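You operate a simulated robot arm through the tools that you are given. There is no shell and no other tool. Be economical: measure what you need, move in short steps, check, and stop when the job is done.

The job below is to be done with a simulated two-armed robot. You get a single attempt, and the scene is never put back.

JOB
On the worktop, fold the tea towel in half.

Only the result counts: the job must be done as asked and must still hold three seconds after the hand-in. Knocking over, shifting, dropping, spilling or breaking anything else fails it. Flat cloth is picked up by pressing the open fingertips on it (5 to 10 N) and closing them slowly along it; thin cloth reads only 2 to 8 mm in the jaws.

ROBOT AND FRAMES
Two 7-joint arms with two-finger parallel grippers on one trunk, on a base that drives. Base frame: it is fixed to the floor where the robot stands at the start and does not move with it; the origin is under the middle of the robot, x ahead of it, y to its left, z up. Readings come in mm, rad, newtons and seconds.
The left shoulder is at the start at [70, 163, 1220], the right one opposite. Places, roughly: worktop [700, 500, 900]. Payload 3.43 kg a hand.
Tool frame (each hand has its own): the origin (TCP) lies between the finger pads and is the grasp point; the fingertips stand 34 mm ahead of it; z points along the fingers, y is the line along which they close. Largest opening 128 mm; finger width 24, thickness 12; the body of the gripper, 48 by 130 mm, starts 96 mm behind the TCP.
Orientation is that of the tool frame in the base frame, as a unit quaternion [x, y, z, w]. With the fingers straight down and closing along the base's y, the tool's x points along the base's -x, its y along +y and its z along -z.

CONTROLS
- The arms move only by the tool send_rows. It takes "left_deltas", "right_deltas" or both (then of equal length, played together; a hand with none holds still); each is one flat list of numbers, 6 for each row, row after row: the shift along the base's x, y, z in units of 50 mm (1.0 is 50 mm), then the turn, a rotation vector about the base's x, y, z in units of 6 degrees (1.0 is 6 degrees). In form: [tx, ty, tz, wx, wy, wz, tx, ty, tz, wx, wy, wz, ...]. A call has 1 to 20 rows; each row shifts and turns the commanded pose from where the row before left it. "left_hand" and "right_hand" are, for a hand that has rows, the finger opening in m, from 0 to 0.128, set as the call begins (left out, the last holds). A call with a number of a shift or a turn outside -1 to 1 is refused whole. A row lasts 0.2 s, in which the tool goes at most 50 mm and 0.15 rad; a call with a longer step from one row to the next is refused whole, and so is a gripper value outside its range. A pose out of reach is approached as far as the arm can. The call stops where the force on the tool passes 40 N (or 10 N more than at its start, if that is more) or the arm is blocked; 0.2 s more then pass. The fingers move at their own pace (about 153 mm/s each) and stop on an object; they squeeze with about 31 N. The grip force told is the motor's: it shows also when the fingers shut on nothing. Time passes only in rows, and 0.2 s behind the last, so rows that do not move let the fingers close. The reply holds the time, the measured pose of the TCP, the force on the tool along the base axes, the opening and the grip force, in the units named above and with some noise, with the torque about the TCP (base axes, N m) and any sound that the robot's microphone picked up, and new pictures: "show" is both (left out), scene, wrist or none (wrist: the cameras of the hands that moved).
- Cameras (640 x 400 px; columns grow to the right, rows downward): "scene" is now at [127.2, -33.8, 1436]; the picture's right is [-0.41, -0.91, 0.00], its down [-0.61, 0.27, -0.74] and it looks along [0.68, -0.30, -0.67] (base axes); focal length 286 px, centre (320, 200). "left" rides on the left gripper at [76, 11, -160] in its tool frame; the picture's right is [-0.15, 0.99, 0.00], its down [-0.88, -0.13, -0.46] and it looks along [-0.45, -0.07, 0.89] (tool axes); focal length 234 px, centre (320, 200). "right" rides on the right gripper at [76, -11, -160] in its tool frame; the picture's right is [0.15, 0.99, 0.00], its down [-0.88, 0.13, -0.46] and it looks along [-0.45, 0.07, 0.89] (tool axes); focal length 234 px, centre (320, 200). There is no depth. A picture from a camera that has moved, and an enlarged one, comes with that camera's place and axes in the base frame and with its lens.
- lift_body(by): slides the trunk up (or, below 0, down) by that many mm; the arms and the scene camera ride with it, the base frame stays. It gives what a move gives, with no picture.
- base_move(legs): drives the robot by 1 to 6 legs, each [ahead, left, turn to the left] in mm, mm and rad, along the robot's own axes; the way and the turn of a leg run together, so that a leg with both is an arc; at most 1500 mm and 3.142 rad a leg. The arms and the cameras ride along, it lands a little off, and it stops where it bumps. It gives what a move gives, and a new picture of the scene camera.
- pan_tilt(pan, tilt): turns the head with the scene camera to pan (to the left, within 1.501 rad either way) and tilt (down, from -0.506 to 1.204), counted from straight ahead of the robot. It gives what a move gives, and a new picture of the scene camera.
- close_up(camera, box): a new picture of the part [left, top, right, bottom] of that camera's present view, enlarged. It takes no simulated time.
- close_job(): hands the job in; it is judged then, once.

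Go step by step. Nothing tells you exact positions but the pictures and the camera data: compare them with the known pose of the tool, close in by small moves and look again before you grip or let go. The budget is 120 turns and 260 pictures, counting those below and the enlarged ones. Unless the task says otherwise, let go and move clear before handing in, and close with one line.

The tools are called after "Emit:" as name(argument=value, ...) on one line, values as JSON. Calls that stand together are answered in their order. send_rows: Moves the arms, as the interface text tells. Its arguments: {"type":"object","properties":{"left_deltas":{"type":"array"},"left_hand":{"type":"number"},"right_deltas":{"type":"array"},"right_hand":{"type":"number"},"show":{"type":"string","enum":["both","scene","wrist","none"]}},"required":[]} The other tools are called the same way: lift_body (by) slides the trunk up or down; base_move (legs) drives the base; pan_tilt (pan, tilt) turns the head that bears the scene camera; close_up (camera, box) takes an enlarged picture of a part of a camera's view; close_job () hands the job in.

At the start:

```text
t: 0.0
left_position: [515.6, 77.9, 1058.7]
left_tool_rot: [-0.001, 1.0, 0.0, 0.0]
left_force: [-0.3, -0.3, -0.9]
left_wrist_torque: [-0.03, 0.0, 0.02]
left_grip_width: 128.0
left_finger_force: 0.1
right_position: [444.9, -337.4, 1107.9]
right_tool_rot: [0.0, 1.0, 0.0, 0.0]
right_force: [-0.1, 0.4, 0.0]
right_wrist_torque: [0.02, 0.0, -0.01]
right_grip_width: 128.1
right_finger_force: 0.1
trunk travel left (down, up): [-700.0, 240.0]
robot x, y, heading: [0.8, -2.7, 0.003]
head pan, tilt: [-0.422, 0.735]
```

scene: 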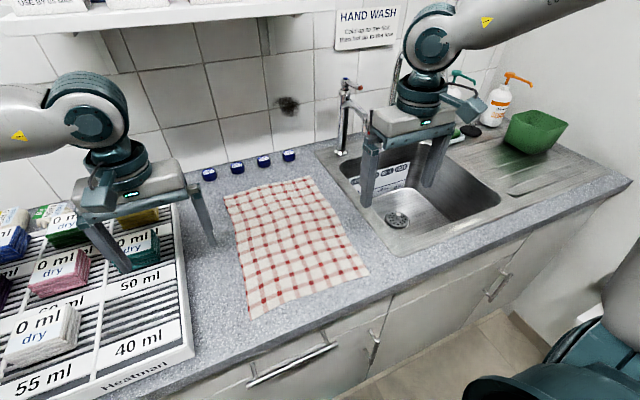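
right: 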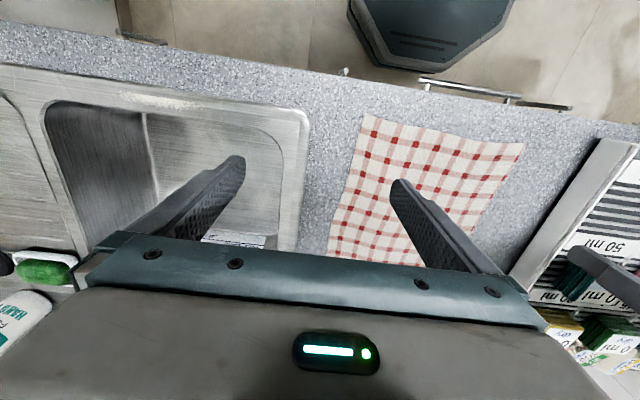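
left: 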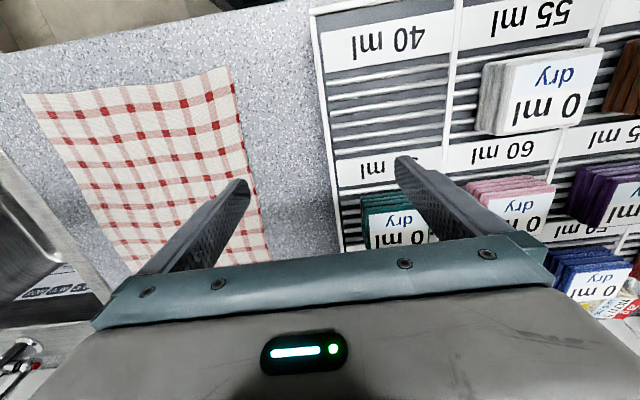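

The towel lies at about x 445–865, y −305…−15 and I want it centred in front of the robot. I'll drive a little right and forward, then look again.

Emit:
base_move(legs=[[0, -155, 0], [45, 0, 0]])

Emit:
pan_tilt(pan=0.0, tilt=0.8)

```text
t: 1.9
left_position: [555.1, -77.3, 1060.2]
left_tool_rot: [0.0, 1.0, 0.0, 0.002]
left_force: [1.0, 1.1, -0.2]
left_wrist_torque: [-0.01, -0.04, -0.04]
left_grip_width: 127.8
left_finger_force: 0.1
right_position: [482.7, -492.1, 1110.3]
right_tool_rot: [-0.001, 1.0, 0.0, 0.002]
right_force: [0.0, -0.2, 0.6]
right_wrist_torque: [-0.01, -0.04, 0.01]
right_grip_width: 127.8
right_finger_force: 0.1
trunk travel left (down, up): [-700.0, 240.0]
robot x, y, heading: [43.5, -157.0, 0.0]
head pan, tilt: [-0.422, 0.735]
camera scene: at [165.2, -187.5, 1436.7], right [-0.41, -0.91, 0.0], down [-0.61, 0.27, -0.74], along [0.68, -0.3, -0.67], focal length 286 px, centre (320, 200)
```

scene: 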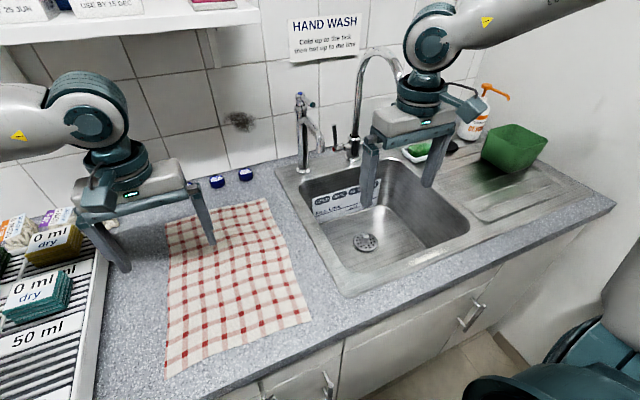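

```text
t: 2.8
left_position: [558.7, -76.7, 1058.5]
left_tool_rot: [-0.001, 1.0, 0.0, 0.001]
left_force: [1.0, 0.1, 0.9]
left_wrist_torque: [-0.01, -0.01, 0.0]
left_grip_width: 128.3
left_finger_force: 0.1
right_position: [488.1, -493.4, 1107.4]
right_tool_rot: [-0.001, 1.0, 0.0, 0.0]
right_force: [-0.2, -0.3, -0.2]
right_wrist_torque: [-0.01, -0.02, 0.0]
right_grip_width: 128.4
right_finger_force: 0.0
trunk travel left (down, up): [-700.0, 240.0]
robot x, y, heading: [43.2, -152.5, -0.001]
head pan, tilt: [0.0, 0.799]
camera scene: at [174.4, -155.1, 1430.7], right [0.0, -1.0, 0.0], down [-0.72, 0.0, -0.7], along [0.7, 0.0, -0.72], focal length 286 px, centre (320, 200)
```

scene: 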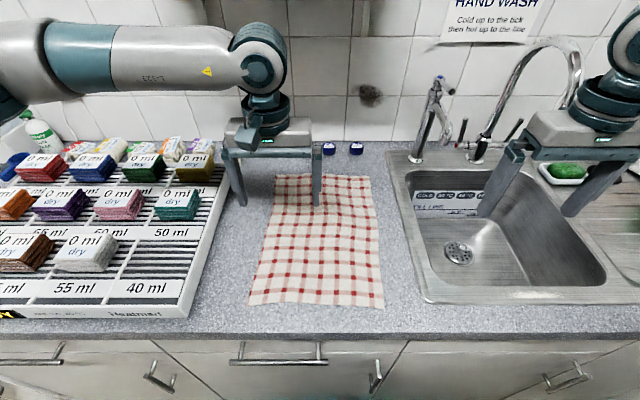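

The towel corners are about FL (847,−23), FR (837,−302), NL (433,−8), NR (429,−288). I'll bring both hands above the far corners, opened about 40 mm, at z≈960.

Emit:
send_rows(left_deltas=[0.675, 0.045, -0.245, 0, 0, 0, 0.675, 0.045, -0.245, 0, 0, 0, 0.675, 0.045, -0.245, 0, 0, 0, 0.675, 0.045, -0.245, 0, 0, 0, 0.675, 0.045, -0.245, 0, 0, 0, 0.675, 0.045, -0.245, 0, 0, 0, 0.675, 0.045, -0.245, 0, 0, 0, 0.675, 0.045, -0.245, 0, 0, 0, 0, 0, 0, 0, 0, 0], right_deltas=[0.83, 0.5625, -0.3675, 0, 0, 0, 0.83, 0.5625, -0.3675, 0, 0, 0, 0.83, 0.5625, -0.3675, 0, 0, 0, 0.83, 0.5625, -0.3675, 0, 0, 0, 0.83, 0.5625, -0.3675, 0, 0, 0, 0.83, 0.5625, -0.3675, 0, 0, 0, 0.83, 0.5625, -0.3675, 0, 0, 0, 0.83, 0.5625, -0.3675, 0, 0, 0, 0, 0, 0, 0, 0, 0], left_hand=0.04, right_hand=0.04)

```text
refused: row 1 steps farther than a row can; nothing moved
```

The step was slightly too long; I'm spreading the same move over 10 rows.

Emit:
send_rows(left_deltas=[0.54, 0.036, -0.196, 0, 0, 0, 0.54, 0.036, -0.196, 0, 0, 0, 0.54, 0.036, -0.196, 0, 0, 0, 0.54, 0.036, -0.196, 0, 0, 0, 0.54, 0.036, -0.196, 0, 0, 0, 0.54, 0.036, -0.196, 0, 0, 0, 0.54, 0.036, -0.196, 0, 0, 0, 0.54, 0.036, -0.196, 0, 0, 0, 0.54, 0.036, -0.196, 0, 0, 0, 0.54, 0.036, -0.196, 0, 0, 0, 0, 0, 0, 0, 0, 0], right_deltas=[0.664, 0.45, -0.294, 0, 0, 0, 0.664, 0.45, -0.294, 0, 0, 0, 0.664, 0.45, -0.294, 0, 0, 0, 0.664, 0.45, -0.294, 0, 0, 0, 0.664, 0.45, -0.294, 0, 0, 0, 0.664, 0.45, -0.294, 0, 0, 0, 0.664, 0.45, -0.294, 0, 0, 0, 0.664, 0.45, -0.294, 0, 0, 0, 0.664, 0.45, -0.294, 0, 0, 0, 0.664, 0.45, -0.294, 0, 0, 0, 0, 0, 0, 0, 0, 0], left_hand=0.04, right_hand=0.04)

```text
t: 5.2
left_position: [828.6, -60.3, 959.3]
left_tool_rot: [-0.001, 1.0, -0.001, 0.0]
left_force: [-0.8, 0.4, 0.3]
left_wrist_torque: [0.0, -0.01, 0.02]
left_grip_width: 39.9
left_finger_force: 0.1
right_position: [691.2, -377.8, 1017.9]
right_tool_rot: [-0.001, 1.0, 0.0, 0.001]
right_force: [-0.1, 0.4, 0.0]
right_wrist_torque: [-0.01, 0.03, 0.0]
right_grip_width: 39.9
right_finger_force: 0.0
right hand out of reach, approached as far as the arm can: row 6, 7, 8, 9, 10
trunk travel left (down, up): [-700.0, 240.0]
robot x, y, heading: [45.8, -154.7, 0.004]
head pan, tilt: [0.0, 0.799]
camera scene: at [174.2, -154.0, 1430.8], right [0.0, -1.0, 0.0], down [-0.72, 0.0, -0.7], along [0.7, 0.0, -0.72], focal length 286 px, centre (320, 200)
camera right: at [615.6, -390.2, 1178.6], right [-0.15, 0.99, 0.0], down [0.88, 0.13, 0.46], along [0.45, 0.07, -0.89], focal length 234 px, centre (320, 200)
camera left: at [752.4, -48.5, 1118.2], right [0.15, 0.99, 0.0], down [0.88, -0.13, 0.46], along [0.45, -0.07, -0.89], focal length 234 px, centre (320, 200)
```

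scene: 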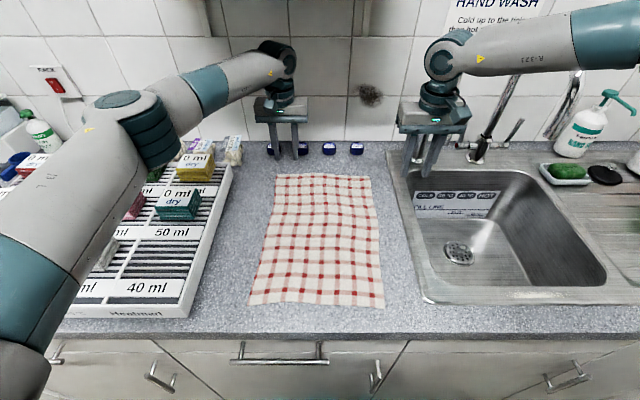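
right: 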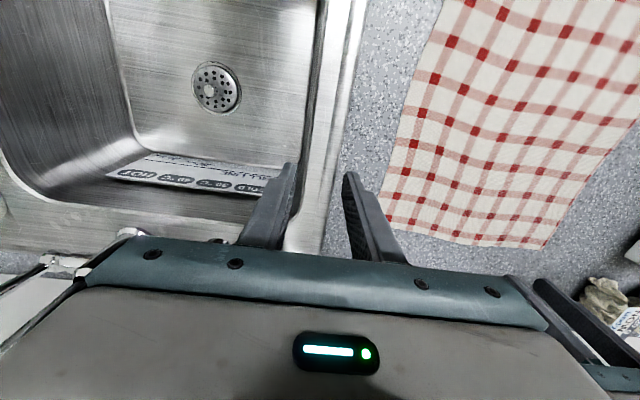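
left: 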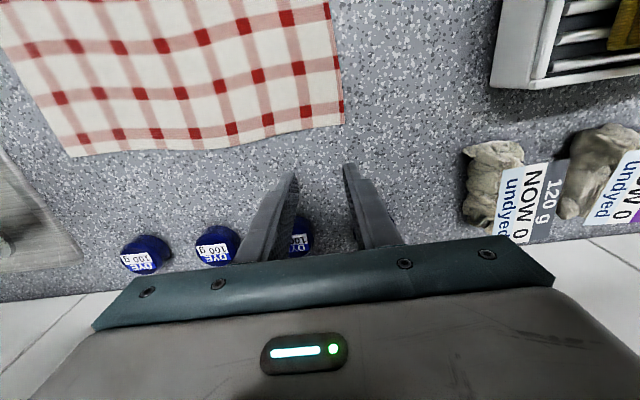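

The two cameras only agree if the worktop is at z≈897, which puts the corners at FL (792,−33), FR (783,−290), NL (412,−20), NR (408,−277). The right arm stopped short, so I'll route it sideways first and back the left hand up a bit.

Emit:
send_rows(left_deltas=[-0.3, 0, 0.2, 0, 0, 0, -0.3, 0, 0.2, 0, 0, 0, -0.3, 0, 0, 0, 0, 0, 0, 0, 0, 0, 0, 0, 0, 0, 0, 0, 0, 0], right_deltas=[-0.6, 0.5, 0, 0, 0, 0, -0.2, 0.6, 0, 0, 0, 0, 0, 0.6, 0, 0, 0, 0, 0, 0.5, 0, 0, 0, 0, 0, 0, 0, 0, 0, 0], show="none")

```text
t: 6.4
left_position: [783.2, -58.7, 980.5]
left_tool_rot: [-0.001, 1.0, 0.0, 0.001]
left_force: [-0.4, -0.4, 0.5]
left_wrist_torque: [0.01, 0.03, 0.01]
left_grip_width: 39.9
left_finger_force: 0.0
right_position: [621.5, -319.0, 1034.6]
right_tool_rot: [0.0, 1.0, 0.001, 0.001]
right_force: [-0.2, -1.5, -0.2]
right_wrist_torque: [0.01, 0.01, 0.02]
right_grip_width: 40.2
right_finger_force: 0.1
right hand out of reach, approached as far as the arm can: row 2, 3, 4
trunk travel left (down, up): [-700.0, 240.0]
robot x, y, heading: [46.6, -156.3, -0.001]
head pan, tilt: [0.0, 0.799]
```

The right arm seems to hit a joint limit rather than true reach. I'll test whether a yaw of the right hand frees it.

Emit:
send_rows(right_deltas=[0, 0, 0, 0, 0, 1, 0, 0, 0, 0, 0, 1, 0, 0, 0, 0, 0, 1, 0, 0.4, 0, 0, 0, 0, 0, 0.4, 0, 0, 0, 0], show="scene")

```text
t: 7.6
left_position: [782.9, -58.9, 980.4]
left_tool_rot: [0.0, 1.0, 0.0, 0.001]
left_force: [-0.3, 0.4, -0.7]
left_wrist_torque: [-0.01, -0.02, -0.03]
left_grip_width: 39.6
left_finger_force: 0.1
right_position: [604.0, -307.7, 1042.4]
right_tool_rot: [-0.158, 0.988, 0.001, 0.0]
right_force: [0.6, 0.2, 0.6]
right_wrist_torque: [-0.02, -0.01, -0.03]
right_grip_width: 40.0
right_finger_force: 0.0
right hand out of reach, approached as far as the arm can: row 4, 5
trunk travel left (down, up): [-700.0, 240.0]
robot x, y, heading: [41.7, -153.3, -0.005]
head pan, tilt: [0.0, 0.799]
camera scene: at [174.2, -154.6, 1430.7], right [0.0, -1.0, 0.0], down [-0.72, 0.0, -0.7], along [0.7, 0.0, -0.72], focal length 286 px, centre (320, 200)
```

scene: 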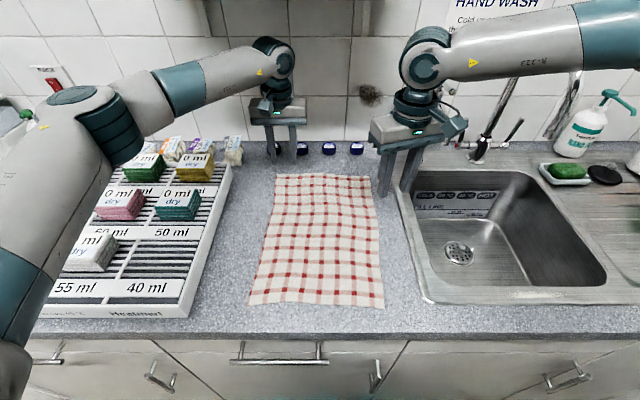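

Yaw isn't the limit; it looks like the elbow posture. I'll retract the right hand, move it inward near the body, and then extend straight ahead.

Emit:
send_rows(right_deltas=[-0.9, 0, 0, 0, 0, 0, -0.9, 0, 0, 0, 0, 0, -0.9, 0, 0.3, 0, 0, -1, 0, 0.5, 0.3, 0, 0, -1, 0, 0.5, 0.3, 0, 0, -1, 0, 0.5, 0, 0, 0, 0, 0, 0.5, 0, 0, 0, 0, 0, 0, 0, 0, 0, 0], show="scene")

```text
t: 9.4
left_position: [783.6, -59.9, 979.8]
left_tool_rot: [-0.001, 1.0, 0.0, 0.0]
left_force: [0.4, 0.0, -0.3]
left_wrist_torque: [-0.01, -0.02, 0.02]
left_grip_width: 39.8
left_finger_force: 0.1
right_position: [468.6, -266.8, 1089.7]
right_tool_rot: [-0.001, 1.0, 0.001, 0.0]
right_force: [0.5, -0.6, -0.3]
right_wrist_torque: [-0.03, -0.03, 0.02]
right_grip_width: 39.7
right_finger_force: 0.1
right hand out of reach, approached as far as the arm can: row 5, 6, 7
trunk travel left (down, up): [-700.0, 240.0]
robot x, y, heading: [43.2, -152.2, -0.004]
head pan, tilt: [0.0, 0.799]
camera scene: at [174.3, -154.9, 1430.7], right [0.0, -1.0, 0.0], down [-0.72, 0.0, -0.7], along [0.7, 0.0, -0.72], focal length 286 px, centre (320, 200)
```

scene: 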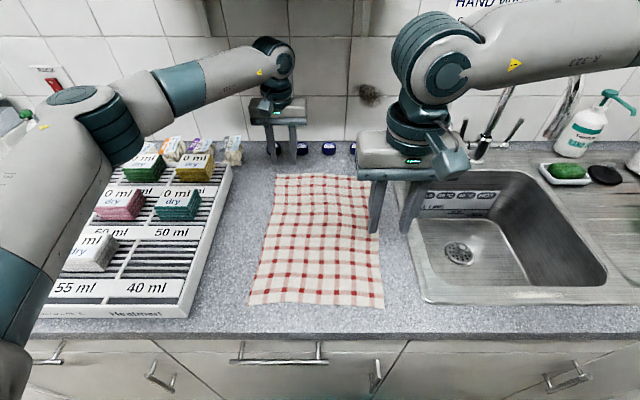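

Still limited along a line in the inward direction. I'll try going higher and then inward to see whether the posture opens up.

Emit:
send_rows(right_deltas=[0, 0, 0.8, 0, 0, 0, 0, 0, 0.8, 0, 0, 0, 0, 0, 0.8, 0, 0, 0, 0, 0.5, 0, 0, 0, 0, 0, 0.5, 0, 0, 0, 0, 0, 0.5, 0, 0, 0, 0, 0, 0, 0, 0, 0, 0], show="none")

```text
t: 11.0
left_position: [783.6, -59.3, 980.1]
left_tool_rot: [-0.001, 1.0, 0.0, -0.001]
left_force: [0.1, 0.2, 0.8]
left_wrist_torque: [0.01, 0.03, 0.01]
left_grip_width: 39.8
left_finger_force: 0.2
right_position: [468.8, -267.4, 1207.1]
right_tool_rot: [0.0, 1.0, 0.001, 0.0]
right_force: [0.1, -0.3, -0.2]
right_wrist_torque: [-0.01, 0.02, 0.0]
right_grip_width: 39.9
right_finger_force: 0.1
right hand out of reach, approached as far as the arm can: row 4, 5, 6
trunk travel left (down, up): [-700.0, 240.0]
robot x, y, heading: [42.8, -153.0, 0.002]
head pan, tilt: [0.0, 0.799]
```

The inward limit doesn't depend on height, so I'll check a larger yaw in both directions.

Emit:
send_rows(right_deltas=[0, 0, 0, 0, 0, -1, 0, 0, 0, 0, 0, -1, 0, 0, 0, 0, 0, -1, 0, 0, 0, 0, 0, -1, 0, 0.4, 0, 0, 0, 0, 0, 0.4, 0, 0, 0, 0, 0, 0, 0, 0, 0, 0], show="none")

Emit:
send_rows(right_deltas=[0, 0, 0, 0, 0, 1, 0, 0, 0, 0, 0, 1, 0, 0, 0, 0, 0, 1, 0, 0, 0, 0, 0, 1, 0, 0, 0, 0, 0, 1, 0, 0, 0, 0, 0, 1, 0, 0, 0, 0, 0, 1, 0, 0, 0, 0, 0, 1, 0, 0.4, 0, 0, 0, 0, 0, 0.4, 0, 0, 0, 0, 0, 0.4, 0, 0, 0, 0, 0, 0, 0, 0, 0, 0], show="scene")

```text
t: 12.6
left_position: [783.2, -60.1, 979.5]
left_tool_rot: [-0.001, 1.0, 0.001, 0.001]
left_force: [-0.3, -0.6, 0.6]
left_wrist_torque: [0.01, 0.01, 0.0]
left_grip_width: 39.8
left_finger_force: 0.1
right_position: [469.6, -268.1, 1208.6]
right_tool_rot: [0.208, 0.978, 0.0, 0.0]
right_force: [0.0, 0.8, -0.1]
right_wrist_torque: [-0.02, -0.02, 0.01]
right_grip_width: 39.9
right_finger_force: 0.2
right hand out of reach, approached as far as the arm can: row 4, 5, 6
trunk travel left (down, up): [-700.0, 240.0]
robot x, y, heading: [43.8, -153.6, 0.007]
head pan, tilt: [0.0, 0.799]
```

```text
t: 15.2
left_position: [783.8, -59.2, 980.1]
left_tool_rot: [-0.001, 1.0, 0.0, 0.0]
left_force: [-1.1, 1.0, 0.3]
left_wrist_torque: [-0.01, 0.0, 0.0]
left_grip_width: 39.7
left_finger_force: 0.0
right_position: [469.7, -269.2, 1209.2]
right_tool_rot: [-0.209, 0.978, 0.001, -0.001]
right_force: [0.1, 0.0, 0.0]
right_wrist_torque: [0.0, 0.02, -0.01]
right_grip_width: 40.0
right_finger_force: 0.0
right hand out of reach, approached as far as the arm can: row 9, 10, 11
trunk travel left (down, up): [-700.0, 240.0]
robot x, y, heading: [41.9, -156.6, 0.002]
head pan, tilt: [0.0, 0.799]
camera scene: at [174.4, -154.7, 1430.7], right [0.0, -1.0, 0.0], down [-0.72, 0.0, -0.7], along [0.7, 0.0, -0.72], focal length 286 px, centre (320, 200)
```

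scene: 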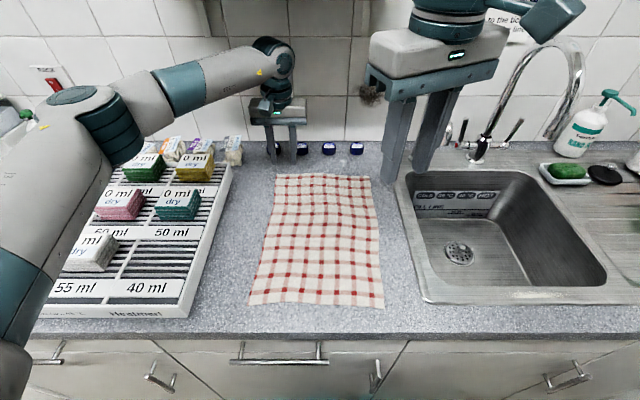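

The limit ignores height and yaw, so it may be a guard against the other arm. I'll pull the left hand back and out, then try the right again.

Emit:
send_rows(left_deltas=[-0.8, 0.3, 0.4, 0, 0, 0, -0.8, 0.3, 0.4, 0, 0, 0, -0.8, 0.5, 0.2, 0, 0, 0, -0.8, 0.5, 0.2, 0, 0, 0, -0.8, 0.5, 0.2, 0, 0, 0, 0, 0, 0, 0, 0, 0, 0, 0, 0, 0, 0, 0, 0, 0, 0, 0, 0, 0, 0, 0, 0, 0, 0, 0], right_deltas=[0, 0, 0, 0, 0, -1, 0, 0, 0, 0, 0, -1, 0, 0, -0.5, 0, 0, -1, 0, 0, -0.5, 0, 0, -1, 0, 0, -0.5, 0, 0, 0, 0, 0.5, -0.5, 0, 0, 0, 0, 0.5, 0, 0, 0, 0, 0, 0, 0, 0, 0, 0, 0, 0, 0, 0, 0, 0], show="none")

```text
t: 17.2
left_position: [581.4, 42.8, 1048.6]
left_tool_rot: [-0.002, 1.0, 0.0, -0.001]
left_force: [-0.2, 1.2, -0.4]
left_wrist_torque: [-0.03, 0.01, 0.05]
left_grip_width: 40.0
left_finger_force: 0.0
right_position: [471.2, -265.4, 1115.1]
right_tool_rot: [0.0, 1.0, 0.002, -0.001]
right_force: [0.2, 0.0, -0.7]
right_wrist_torque: [0.04, 0.03, 0.0]
right_grip_width: 40.1
right_finger_force: 0.1
right hand out of reach, approached as far as the arm can: row 6, 7
trunk travel left (down, up): [-700.0, 240.0]
robot x, y, heading: [45.5, -159.4, 0.0]
head pan, tilt: [0.0, 0.799]
```

Not an arm guard either: the right hand simply can't come within ~17° of the robot's centre line. I'll back up 30 mm and turn the robot left ~0.23 rad so the right corners lie in its zone.

Emit:
base_move(legs=[[-30, 0, 0], [0, 0, 0.23]])

```text
t: 18.8
left_position: [490.6, 163.4, 1049.1]
left_tool_rot: [-0.118, 0.993, 0.0, 0.001]
left_force: [0.3, -0.3, 1.3]
left_wrist_torque: [-0.01, 0.0, -0.02]
left_grip_width: 40.1
left_finger_force: 0.1
right_position: [453.5, -163.3, 1114.6]
right_tool_rot: [-0.119, 0.993, 0.0, -0.001]
right_force: [-0.1, 0.1, -0.7]
right_wrist_torque: [0.03, -0.03, -0.02]
right_grip_width: 40.2
right_finger_force: 0.0
trunk travel left (down, up): [-700.0, 240.0]
robot x, y, heading: [13.9, -155.7, 0.237]
head pan, tilt: [0.0, 0.799]
camera scene: at [140.2, -124.4, 1430.8], right [0.23, -0.97, 0.0], down [-0.7, -0.17, -0.7], along [0.68, 0.16, -0.72], focal length 286 px, centre (320, 200)
```

scene: 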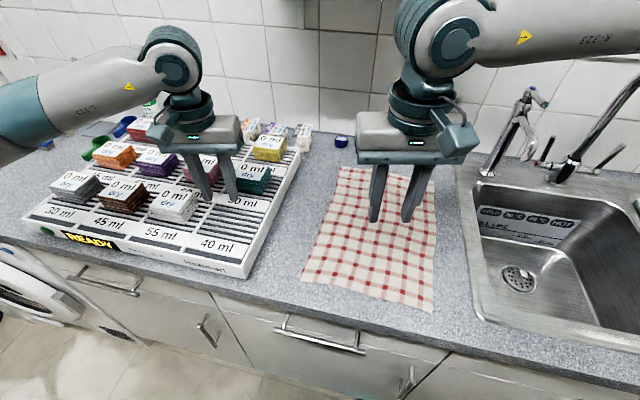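

Now I'll move both hands to above the far corners (right (762,−255), left (775,−62)) at z≈1005, undoing the yaw.

Emit:
send_rows(left_deltas=[0.569, -0.45, -0.09, 0, 0, -0.76, 0.569, -0.45, -0.09, 0, 0, -0.76, 0.569, -0.45, -0.09, 0, 0, -0.75, 0.569, -0.45, -0.09, 0, 0, 0, 0.569, -0.45, -0.09, 0, 0, 0, 0.569, -0.45, -0.09, 0, 0, 0, 0.569, -0.45, -0.09, 0, 0, 0, 0.569, -0.45, -0.09, 0, 0, 0, 0.569, -0.45, -0.09, 0, 0, 0, 0.569, -0.45, -0.09, 0, 0, 0, 0, 0, 0, 0, 0, 0], right_deltas=[0.617, -0.184, -0.22, 0, 0, -0.76, 0.617, -0.184, -0.22, 0, 0, -0.76, 0.617, -0.184, -0.22, 0, 0, -0.75, 0.617, -0.184, -0.22, 0, 0, 0, 0.617, -0.184, -0.22, 0, 0, 0, 0.617, -0.184, -0.22, 0, 0, 0, 0.617, -0.184, -0.22, 0, 0, 0, 0.617, -0.184, -0.22, 0, 0, 0, 0.617, -0.184, -0.22, 0, 0, 0, 0.617, -0.184, -0.22, 0, 0, 0, 0, 0, 0, 0, 0, 0])

```text
t: 21.2
left_position: [774.7, -59.6, 1002.2]
left_tool_rot: [0.001, 1.0, 0.0, 0.002]
left_force: [0.7, 1.5, -0.5]
left_wrist_torque: [-0.06, -0.01, 0.02]
left_grip_width: 39.9
left_finger_force: 0.0
right_position: [753.7, -264.0, 1014.0]
right_tool_rot: [0.001, 1.0, 0.001, 0.0]
right_force: [0.0, 1.4, -0.2]
right_wrist_torque: [-0.02, -0.01, 0.04]
right_grip_width: 39.8
right_finger_force: 0.1
right hand out of reach, approached as far as the arm can: row 10
trunk travel left (down, up): [-700.0, 240.0]
robot x, y, heading: [10.7, -153.8, 0.235]
head pan, tilt: [0.0, 0.799]
camera scene: at [140.7, -121.2, 1430.7], right [0.23, -0.97, 0.0], down [-0.7, -0.17, -0.7], along [0.68, 0.16, -0.72], focal length 286 px, centre (320, 200)
camera right: at [676.9, -276.3, 1175.6], right [-0.15, 0.99, 0.0], down [0.88, 0.13, 0.46], along [0.45, 0.07, -0.89], focal length 234 px, centre (320, 200)
camera left: at [699.0, -48.5, 1161.2], right [0.15, 0.99, 0.0], down [0.88, -0.13, 0.46], along [0.45, -0.07, -0.89], focal length 234 px, centre (320, 200)
```

scene: 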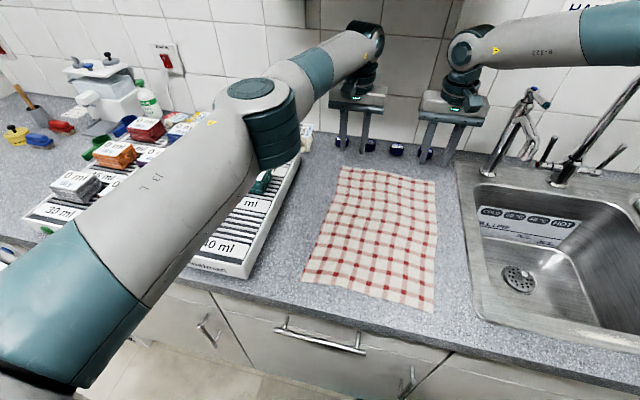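
right: 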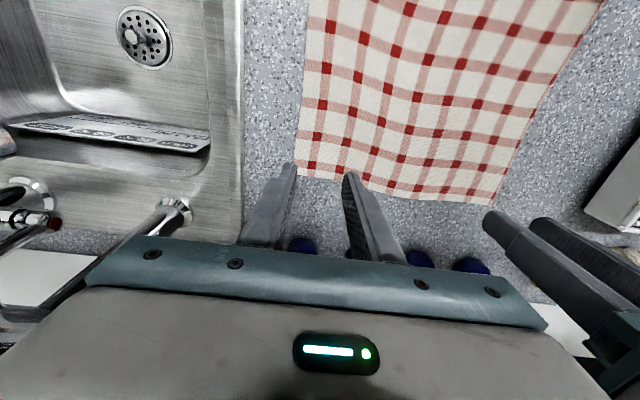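
left: 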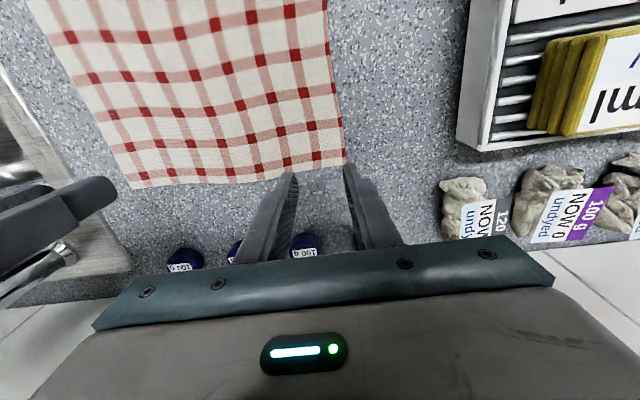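

Corner estimates confirmed (FL ≈ (789,−33), FR ≈ (786,−289), z≈897). The right hand is right at its limit, so I'll turn the robot 0.09 rad more for margin.

Emit:
base_move(legs=[[0, 0, 0.09]])

```text
t: 22.1
left_position: [764.9, 2.4, 1002.9]
left_tool_rot: [-0.044, 0.999, 0.0, 0.0]
left_force: [-0.2, 0.1, 0.3]
left_wrist_torque: [0.05, 0.01, 0.02]
left_grip_width: 40.1
left_finger_force: 0.1
right_position: [759.2, -203.3, 1013.2]
right_tool_rot: [-0.043, 0.999, 0.003, 0.001]
right_force: [-1.3, 0.7, -0.2]
right_wrist_torque: [0.02, -0.02, 0.0]
right_grip_width: 39.8
right_finger_force: 0.1
trunk travel left (down, up): [-700.0, 240.0]
robot x, y, heading: [13.3, -157.2, 0.321]
head pan, tilt: [0.0, 0.799]
camera scene: at [138.1, -115.3, 1430.8], right [0.32, -0.95, 0.0], down [-0.68, -0.23, -0.7], along [0.66, 0.22, -0.72], focal length 286 px, centre (320, 200)
```

scene: 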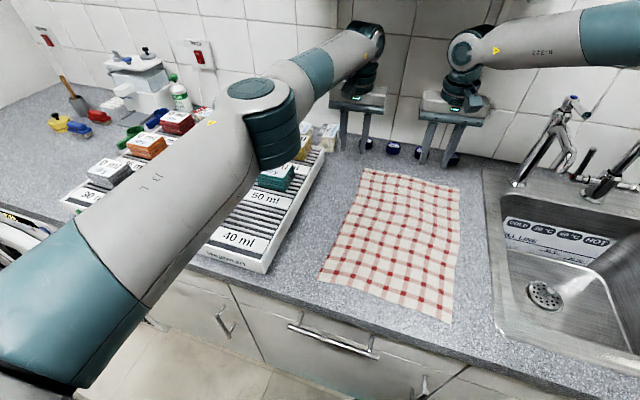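

Moving onto the grasp points and down to about 20 mm above the cloth.

Emit:
send_rows(left_deltas=[0.03, -0.43, -0.1, 0, 0, -0.42, 0.03, -0.43, -0.35, 0, 0, -0.42, 0.03, -0.43, -0.6, 0, 0, 0, 0, 0, 0, 0, 0, 0], right_deltas=[0.04, -0.37, -0.2, 0, 0, -0.42, 0.04, -0.37, -0.45, 0, 0, -0.42, 0.04, -0.37, -0.6, 0, 0, 0, 0, 0, 0, 0, 0, 0], left_hand=0.036, right_hand=0.036)

```text
t: 23.1
left_position: [753.7, -56.2, 950.0]
left_tool_rot: [0.001, 1.0, 0.0, 0.002]
left_force: [-0.2, -0.2, -1.3]
left_wrist_torque: [-0.01, -0.01, 0.02]
left_grip_width: 35.8
left_finger_force: 0.0
left hand out of reach, approached as far as the arm can: row 2, 3
right_position: [765.5, -257.6, 951.6]
right_tool_rot: [0.001, 1.0, 0.002, 0.001]
right_force: [0.4, 0.4, -1.1]
right_wrist_torque: [0.02, -0.02, 0.01]
right_grip_width: 36.0
right_finger_force: 0.1
trunk travel left (down, up): [-700.0, 240.0]
robot x, y, heading: [9.9, -156.1, 0.325]
head pan, tilt: [0.0, 0.799]
camera scene: at [137.1, -114.9, 1430.9], right [0.32, -0.95, 0.0], down [-0.68, -0.23, -0.7], along [0.66, 0.22, -0.72], focal length 286 px, centre (320, 200)
camera right: at [690.4, -270.5, 1114.0], right [-0.14, 0.99, 0.0], down [0.88, 0.13, 0.46], along [0.45, 0.07, -0.89], focal length 234 px, centre (320, 200)
camera left: at [676.7, -45.2, 1108.6], right [0.15, 0.99, 0.0], down [0.88, -0.13, 0.46], along [0.45, -0.07, -0.89], focal length 234 px, centre (320, 200)
```

scene: 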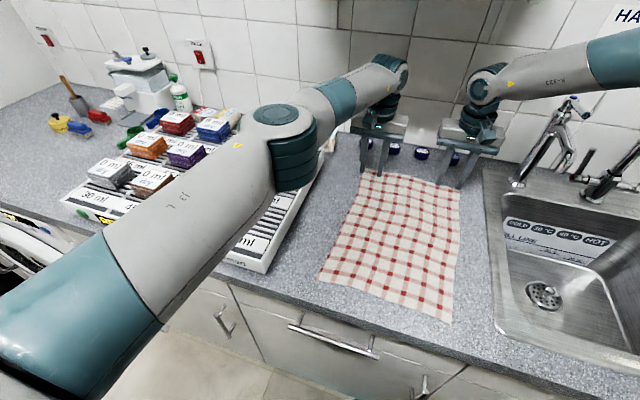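
right: 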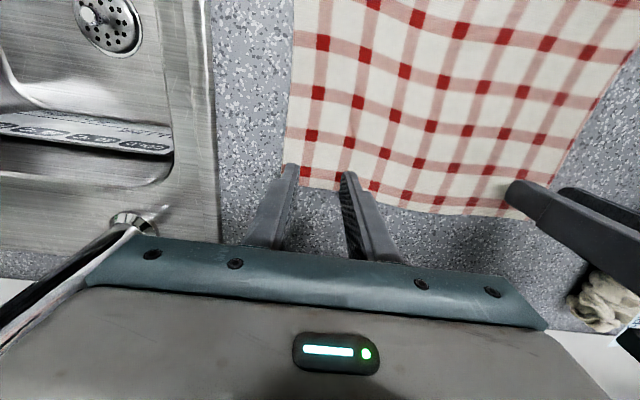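
left: 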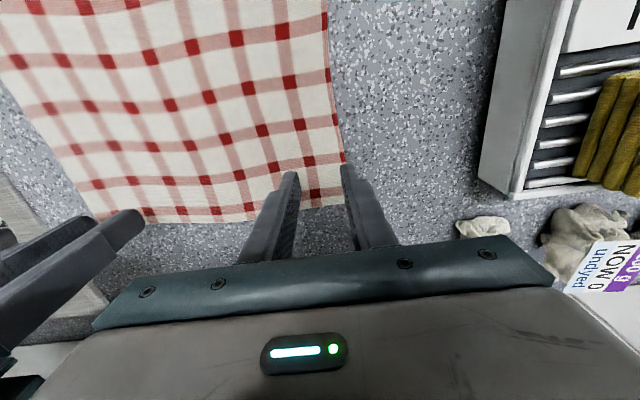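

The left arm is now at full stretch, so I'll nudge the base straight toward the counter by ~30 mm.

Emit:
base_move(legs=[[28, -10, 0]])

```text
t: 24.0
left_position: [778.7, -55.7, 951.6]
left_tool_rot: [0.0, 1.0, 0.0, 0.003]
left_force: [-0.6, -0.4, 0.9]
left_wrist_torque: [0.0, -0.06, -0.02]
left_grip_width: 36.2
left_finger_force: 0.0
right_position: [792.8, -255.5, 955.4]
right_tool_rot: [0.001, 1.0, 0.002, 0.002]
right_force: [-0.2, 0.4, 1.7]
right_wrist_torque: [-0.03, -0.06, 0.0]
right_grip_width: 36.1
right_finger_force: 0.2
trunk travel left (down, up): [-700.0, 240.0]
robot x, y, heading: [43.2, -156.0, 0.324]
head pan, tilt: [0.0, 0.799]
camera scene: at [161.9, -113.9, 1431.4], right [0.32, -0.95, 0.0], down [-0.68, -0.23, -0.7], along [0.66, 0.22, -0.71], focal length 286 px, centre (320, 200)
```

scene: 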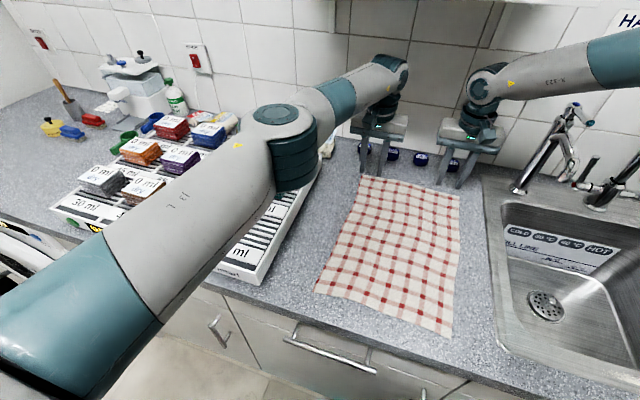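

Adjusting to left (772,−68), right (769,−256) and lowering to just above contact.

Emit:
send_rows(left_deltas=[-0.07, -0.12, -0.1, 0, 0, 0, -0.07, -0.12, -0.15, 0, 0, 0, 0, 0, 0, 0, 0, 0], right_deltas=[-0.24, 0, -0.1, 0, 0, 0, -0.24, 0, -0.22, 0, 0, 0, 0, 0, 0, 0, 0, 0])

```text
t: 24.8
left_position: [775.2, -66.6, 937.4]
left_tool_rot: [0.001, 1.0, 0.001, 0.0]
left_force: [-0.4, 0.1, 0.4]
left_wrist_torque: [-0.03, 0.04, 0.05]
left_grip_width: 36.0
left_finger_force: 0.1
right_position: [770.3, -258.0, 935.5]
right_tool_rot: [0.0, 1.0, 0.002, 0.0]
right_force: [0.7, -0.2, 0.6]
right_wrist_torque: [-0.04, 0.0, 0.0]
right_grip_width: 36.1
right_finger_force: 0.0
trunk travel left (down, up): [-700.0, 240.0]
robot x, y, heading: [44.6, -154.4, 0.323]
head pan, tilt: [0.0, 0.799]
camera scene: at [166.9, -114.3, 1430.8], right [0.32, -0.95, 0.0], down [-0.68, -0.23, -0.7], along [0.66, 0.22, -0.72], focal length 286 px, centre (320, 200)
camera right: at [695.8, -270.5, 1097.6], right [-0.14, 0.99, 0.0], down [0.88, 0.13, 0.46], along [0.45, 0.07, -0.89], focal length 234 px, centre (320, 200)
camera left: at [699.2, -56.1, 1095.7], right [0.15, 0.99, 0.0], down [0.88, -0.13, 0.46], along [0.45, -0.07, -0.89], focal length 234 px, centre (320, 200)
```

scene: 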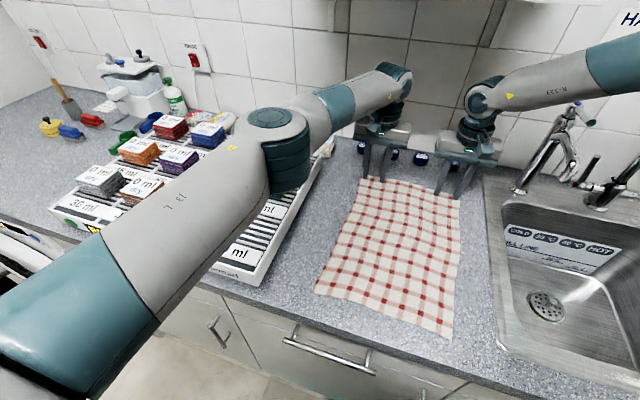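
right: 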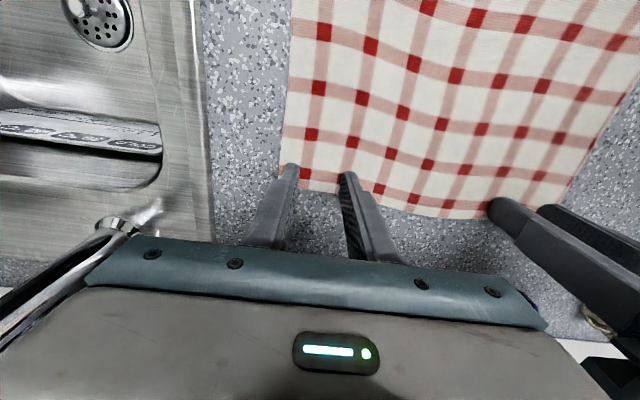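
left: 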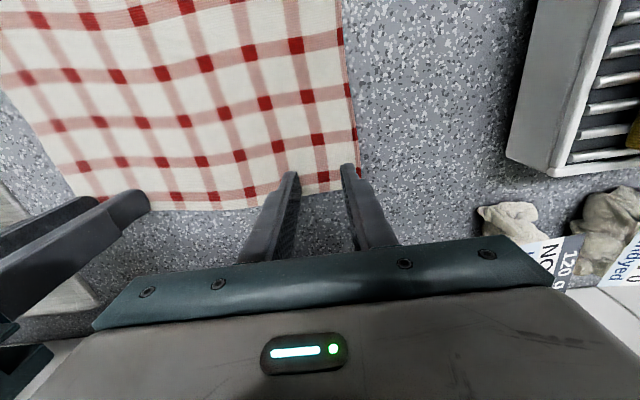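

Fingers sit at the corners. I'll pull in a few mm and press down gently to find contact.

Emit:
send_rows(left_deltas=[-0.1, 0, 0, 0, 0, 0, 0, 0, -0.06, 0, 0, 0, 0, 0, -0.05, 0, 0, 0, 0, 0, 0, 0, 0, 0], right_deltas=[-0.1, 0.06, 0, 0, 0, 0, 0, 0, -0.04, 0, 0, 0, 0, 0, -0.04, 0, 0, 0, 0, 0, 0, 0, 0, 0], show="none")

```text
t: 25.8
left_position: [768.3, -66.1, 935.4]
left_tool_rot: [0.0, 1.0, -0.001, 0.003]
left_force: [3.4, 0.4, 18.3]
left_wrist_torque: [0.29, -0.15, -0.02]
left_grip_width: 35.7
left_finger_force: 0.2
right_position: [765.2, -254.2, 935.7]
right_tool_rot: [0.001, 1.0, 0.003, 0.003]
right_force: [2.7, 0.5, 11.6]
right_wrist_torque: [-0.25, -0.04, 0.03]
right_grip_width: 35.5
right_finger_force: 0.0
trunk travel left (down, up): [-700.0, 240.0]
robot x, y, heading: [41.9, -153.0, 0.319]
head pan, tilt: [0.0, 0.799]
```

Contact at z≈935. Easing to about 8 N each, then closing step by step.

Emit:
send_rows(left_deltas=[0, 0, 0.04, 0, 0, 0, 0, 0, 0, 0, 0, 0], right_deltas=[0, 0, 0.02, 0, 0, 0, 0, 0, 0, 0, 0, 0], left_hand=0.03, right_hand=0.03, show="none")

```text
t: 26.4
left_position: [768.7, -67.7, 934.8]
left_tool_rot: [0.0, 1.0, -0.001, 0.002]
left_force: [-0.3, -1.6, 10.9]
left_wrist_torque: [0.11, -0.05, -0.02]
left_grip_width: 29.0
left_finger_force: 0.1
right_position: [764.7, -254.8, 936.7]
right_tool_rot: [0.001, 1.0, 0.002, 0.002]
right_force: [-1.3, 1.6, 12.8]
right_wrist_torque: [-0.11, 0.07, 0.03]
right_grip_width: 28.8
right_finger_force: 0.1
trunk travel left (down, up): [-700.0, 240.0]
robot x, y, heading: [37.6, -154.3, 0.322]
head pan, tilt: [0.0, 0.799]
```

Emit:
send_rows(left_deltas=[0, 0, 0.01, 0, 0, 0, 0, 0, 0, 0, 0, 0], right_deltas=[0, 0, 0.03, 0, 0, 0, 0, 0, 0, 0, 0, 0], left_hand=0.022, right_hand=0.022, show="none")

Emit:
send_rows(left_deltas=[0, 0, 0, 0, 0, 0, 0, 0, 0, 0, 0, 0], right_deltas=[0, 0, 0, 0, 0, 0, 0, 0, 0, 0, 0, 0], left_hand=0.014, right_hand=0.014, show="wrist")

```text
t: 27.0
left_position: [768.4, -67.7, 934.4]
left_tool_rot: [0.001, 1.0, 0.0, 0.001]
left_force: [-1.6, -0.4, 9.5]
left_wrist_torque: [0.1, 0.05, 0.02]
left_grip_width: 21.8
left_finger_force: 0.0
right_position: [764.1, -254.3, 936.3]
right_tool_rot: [0.001, 1.0, 0.002, 0.001]
right_force: [-0.5, 0.1, 5.0]
right_wrist_torque: [-0.04, 0.03, -0.02]
right_grip_width: 21.7
right_finger_force: 0.0
trunk travel left (down, up): [-700.0, 240.0]
robot x, y, heading: [44.3, -156.7, 0.322]
head pan, tilt: [0.0, 0.799]
```

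```text
t: 27.6
left_position: [769.1, -69.3, 935.0]
left_tool_rot: [0.001, 1.0, 0.0, 0.001]
left_force: [-0.9, -0.6, 9.5]
left_wrist_torque: [-0.03, 0.0, 0.0]
left_grip_width: 13.0
left_finger_force: 0.1
right_position: [765.2, -254.8, 934.8]
right_tool_rot: [0.001, 1.0, 0.003, 0.001]
right_force: [-0.4, 0.2, 2.2]
right_wrist_torque: [0.01, -0.02, -0.01]
right_grip_width: 14.1
right_finger_force: 0.1
trunk travel left (down, up): [-700.0, 240.0]
robot x, y, heading: [41.7, -155.4, 0.32]
head pan, tilt: [0.0, 0.799]
camera right: at [689.6, -267.4, 1097.4], right [-0.14, 0.99, 0.0], down [0.88, 0.13, 0.46], along [0.45, 0.07, -0.89], focal length 234 px, centre (320, 200)
camera left: at [692.4, -56.6, 1094.2], right [0.15, 0.99, 0.0], down [0.88, -0.13, 0.46], along [0.45, -0.07, -0.89], focal length 234 px, centre (320, 200)
```

right: 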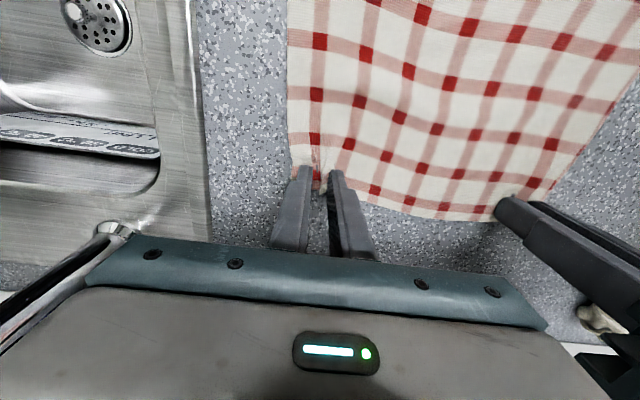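
left: 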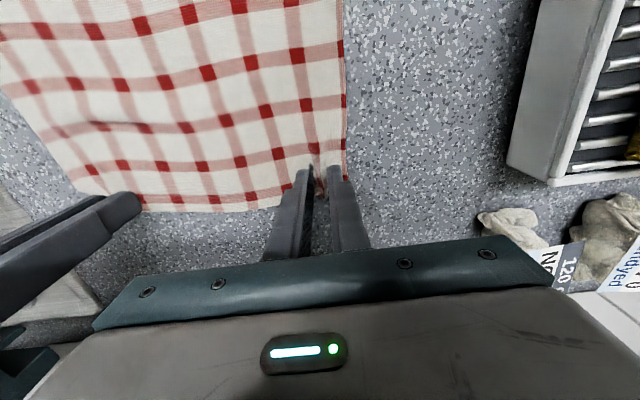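

Cloth is gathering in both jaws. Pressing the right slightly more and closing fully.

Emit:
send_rows(left_deltas=[0, 0, 0, 0, 0, 0, 0, 0, 0, 0, 0, 0], right_deltas=[0, 0, -0.03, 0, 0, 0, 0, 0, 0, 0, 0, 0], left_hand=0.007, right_hand=0.007, show="none")

Emit:
send_rows(left_deltas=[0, 0, 0, 0, 0, 0, 0, 0, 0, 0, 0, 0, 0, 0, 0, 0, 0, 0], right_deltas=[0, 0, 0, 0, 0, 0, 0, 0, 0, 0, 0, 0, 0, 0, 0, 0, 0, 0], left_hand=0.0, right_hand=0.0, show="wrist")

```text
t: 28.2
left_position: [769.0, -67.1, 936.6]
left_tool_rot: [0.0, 1.0, 0.0, 0.002]
left_force: [0.6, -1.7, 5.1]
left_wrist_torque: [-0.03, -0.06, -0.01]
left_grip_width: 7.3
left_finger_force: 0.2
right_position: [765.1, -252.5, 935.5]
right_tool_rot: [0.001, 1.0, 0.003, 0.002]
right_force: [1.9, 1.2, 13.8]
right_wrist_torque: [-0.03, -0.06, -0.01]
right_grip_width: 7.7
right_finger_force: 0.1
trunk travel left (down, up): [-700.0, 240.0]
robot x, y, heading: [41.7, -155.5, 0.325]
head pan, tilt: [0.0, 0.799]
```

```text
t: 29.0
left_position: [769.1, -68.0, 935.5]
left_tool_rot: [0.002, 1.0, 0.0, 0.001]
left_force: [0.0, -9.8, 3.1]
left_wrist_torque: [-0.32, 0.02, 0.0]
left_grip_width: 2.0
left_finger_force: 31.0
right_position: [764.6, -252.3, 936.0]
right_tool_rot: [0.001, 1.0, 0.003, 0.003]
right_force: [3.5, 12.5, 18.3]
right_wrist_torque: [0.44, -0.1, 0.03]
right_grip_width: 2.3
right_finger_force: 30.9
trunk travel left (down, up): [-700.0, 240.0]
robot x, y, heading: [44.0, -157.2, 0.321]
head pan, tilt: [0.0, 0.799]
camera right: at [688.9, -265.9, 1097.1], right [-0.14, 0.99, 0.0], down [0.88, 0.13, 0.46], along [0.46, 0.07, -0.89], focal length 234 px, centre (320, 200)
camera left: at [691.7, -56.3, 1094.3], right [0.15, 0.99, 0.0], down [0.88, -0.13, 0.46], along [0.45, -0.07, -0.89], focal length 234 px, centre (320, 200)
```

right: 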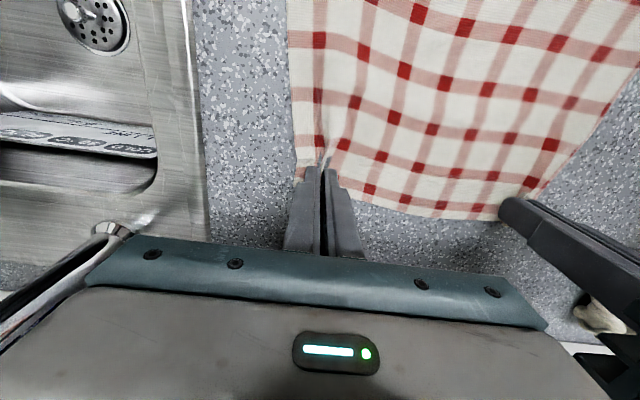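
left: 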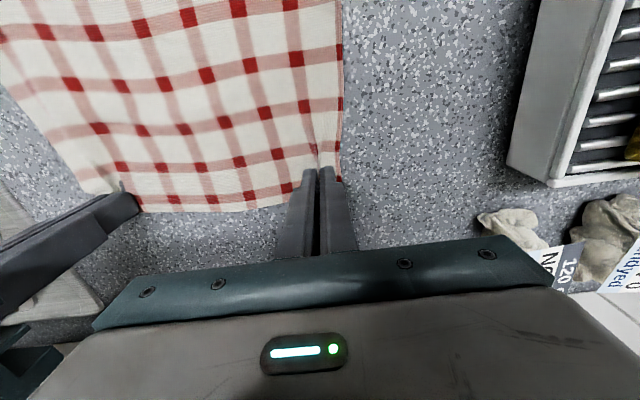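

Both grips show 2 mm of cloth. Lifting 40 mm, easing the hands a few mm toward each other, and checking the hold.

Emit:
send_rows(left_deltas=[0, -0.05, 0.3, 0, 0, 0, 0, -0.05, 0.3, 0, 0, 0, 0, 0, 0.3, 0, 0, 0], right_deltas=[0, 0.05, 0.3, 0, 0, 0, 0, 0.05, 0.3, 0, 0, 0, 0, 0, 0.3, 0, 0, 0])

```text
t: 29.8
left_position: [770.6, -72.0, 979.1]
left_tool_rot: [0.0, 1.0, 0.0, 0.0]
left_force: [0.1, 0.4, 0.2]
left_wrist_torque: [0.03, 0.02, 0.01]
left_grip_width: 2.3
left_finger_force: 31.0
right_position: [766.5, -248.8, 977.5]
right_tool_rot: [0.002, 1.0, 0.001, 0.0]
right_force: [0.0, -0.2, -0.1]
right_wrist_torque: [0.0, 0.01, -0.01]
right_grip_width: 2.1
right_finger_force: 31.3
trunk travel left (down, up): [-700.0, 240.0]
robot x, y, heading: [40.8, -159.7, 0.324]
head pan, tilt: [0.0, 0.799]
camera scene: at [166.4, -114.2, 1430.7], right [0.32, -0.95, 0.0], down [-0.68, -0.23, -0.7], along [0.66, 0.22, -0.72], focal length 286 px, centre (320, 200)
camera right: at [690.9, -261.2, 1140.3], right [-0.14, 0.99, 0.0], down [0.88, 0.13, 0.46], along [0.45, 0.07, -0.89], focal length 234 px, centre (320, 200)
camera left: at [694.8, -61.3, 1138.3], right [0.15, 0.99, 0.0], down [0.88, -0.13, 0.46], along [0.45, -0.07, -0.89], focal length 234 px, centre (320, 200)
```

scene: 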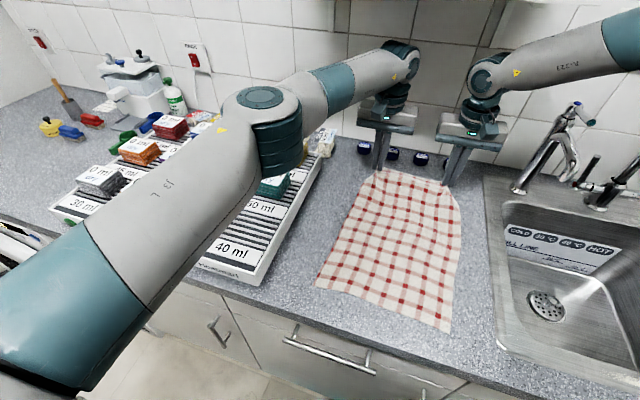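
right: 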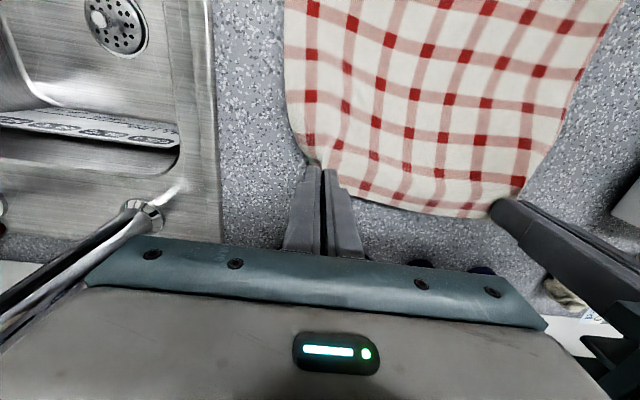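
left: 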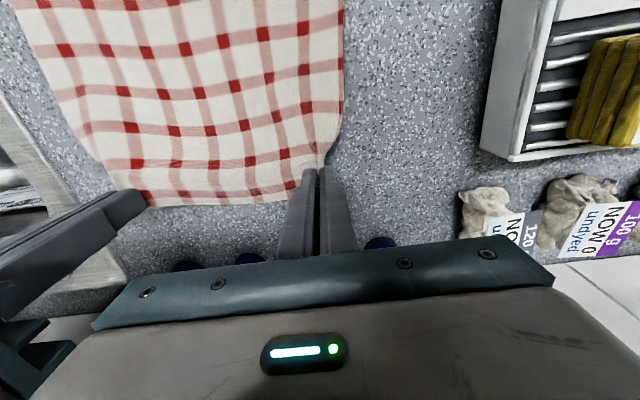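

Both corners are held. Now the first half of the arc: up and toward the robot.

Emit:
send_rows(left_deltas=[-0.2, 0.013, 0.42, 0, 0, 0, -0.2, 0.013, 0.42, 0, 0, 0, -0.3, 0.013, 0.33, 0, 0, 0, -0.3, 0.013, 0.33, 0, 0, 0, -0.35, 0.013, 0.22, 0, 0, 0, -0.35, 0.013, 0.22, 0, 0, 0, -0.4, 0.013, 0.12, 0, 0, 0, -0.4, 0.013, 0.12, 0, 0, 0, -0.4, 0.013, 0.03, 0, 0, 0, -0.4, 0.013, 0.03, 0, 0, 0], right_deltas=[-0.2, 0.013, 0.42, 0, 0, 0, -0.2, 0.013, 0.42, 0, 0, 0, -0.3, 0.013, 0.33, 0, 0, 0, -0.3, 0.013, 0.33, 0, 0, 0, -0.35, 0.013, 0.22, 0, 0, 0, -0.35, 0.013, 0.22, 0, 0, 0, -0.4, 0.013, 0.12, 0, 0, 0, -0.4, 0.013, 0.12, 0, 0, 0, -0.4, 0.013, 0.03, 0, 0, 0, -0.4, 0.013, 0.03, 0, 0, 0])

```text
t: 31.3
left_position: [665.9, -66.3, 1091.5]
left_tool_rot: [0.004, 1.0, -0.006, 0.008]
left_force: [-0.9, -6.6, 3.6]
left_wrist_torque: [-0.5, -0.01, -0.02]
left_grip_width: 2.2
left_finger_force: 31.1
right_position: [651.6, -249.3, 1070.3]
right_tool_rot: [0.005, 1.0, -0.01, -0.014]
right_force: [0.5, 8.0, 1.9]
right_wrist_torque: [0.16, -0.23, 0.0]
right_grip_width: 2.0
right_finger_force: 31.9
trunk travel left (down, up): [-700.0, 240.0]
robot x, y, heading: [47.1, -157.3, 0.314]
head pan, tilt: [0.0, 0.799]
stopped in row 7 (right hand): the force on the tool passed its limit (the readings are from after the stop); the commanded pose is now the measured one
camera scene: at [154.5, -107.2, 1436.2], right [0.31, -0.95, 0.01], down [-0.67, -0.23, -0.7], along [0.67, 0.21, -0.71], focal length 286 px, centre (320, 200)
camera right: at [580.7, -256.7, 1234.7], right [-0.14, 0.99, -0.02], down [0.89, 0.13, 0.43], along [0.43, 0.04, -0.9], focal length 234 px, centre (320, 200)
camera left: at [587.1, -53.4, 1250.0], right [0.16, 0.99, -0.01], down [0.87, -0.13, 0.47], along [0.46, -0.08, -0.88], focal length 234 px, centre (320, 200)
```

scene: 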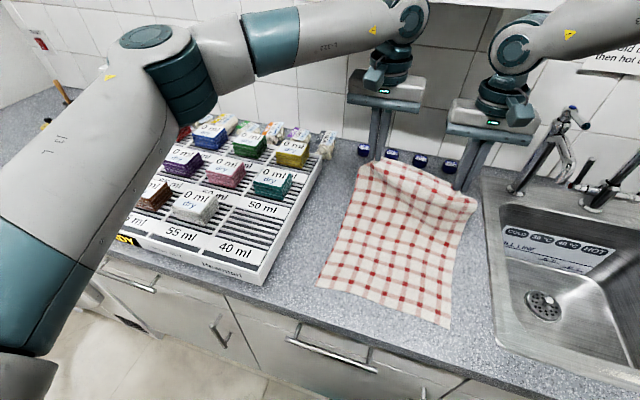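
right: 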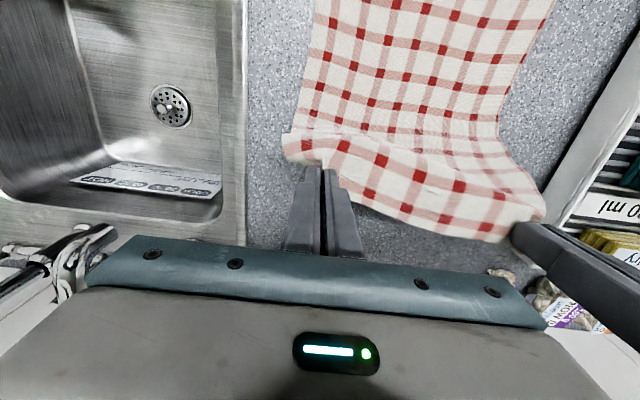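
left: 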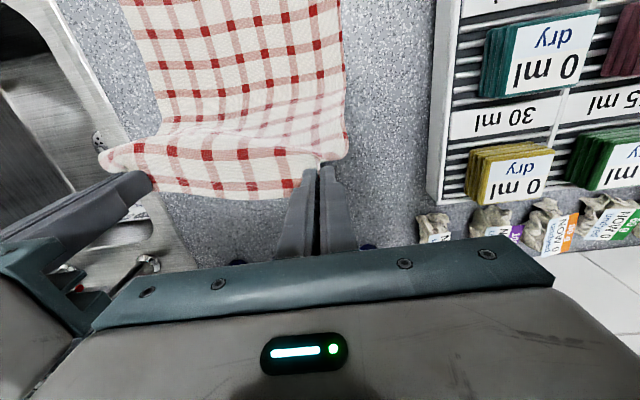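

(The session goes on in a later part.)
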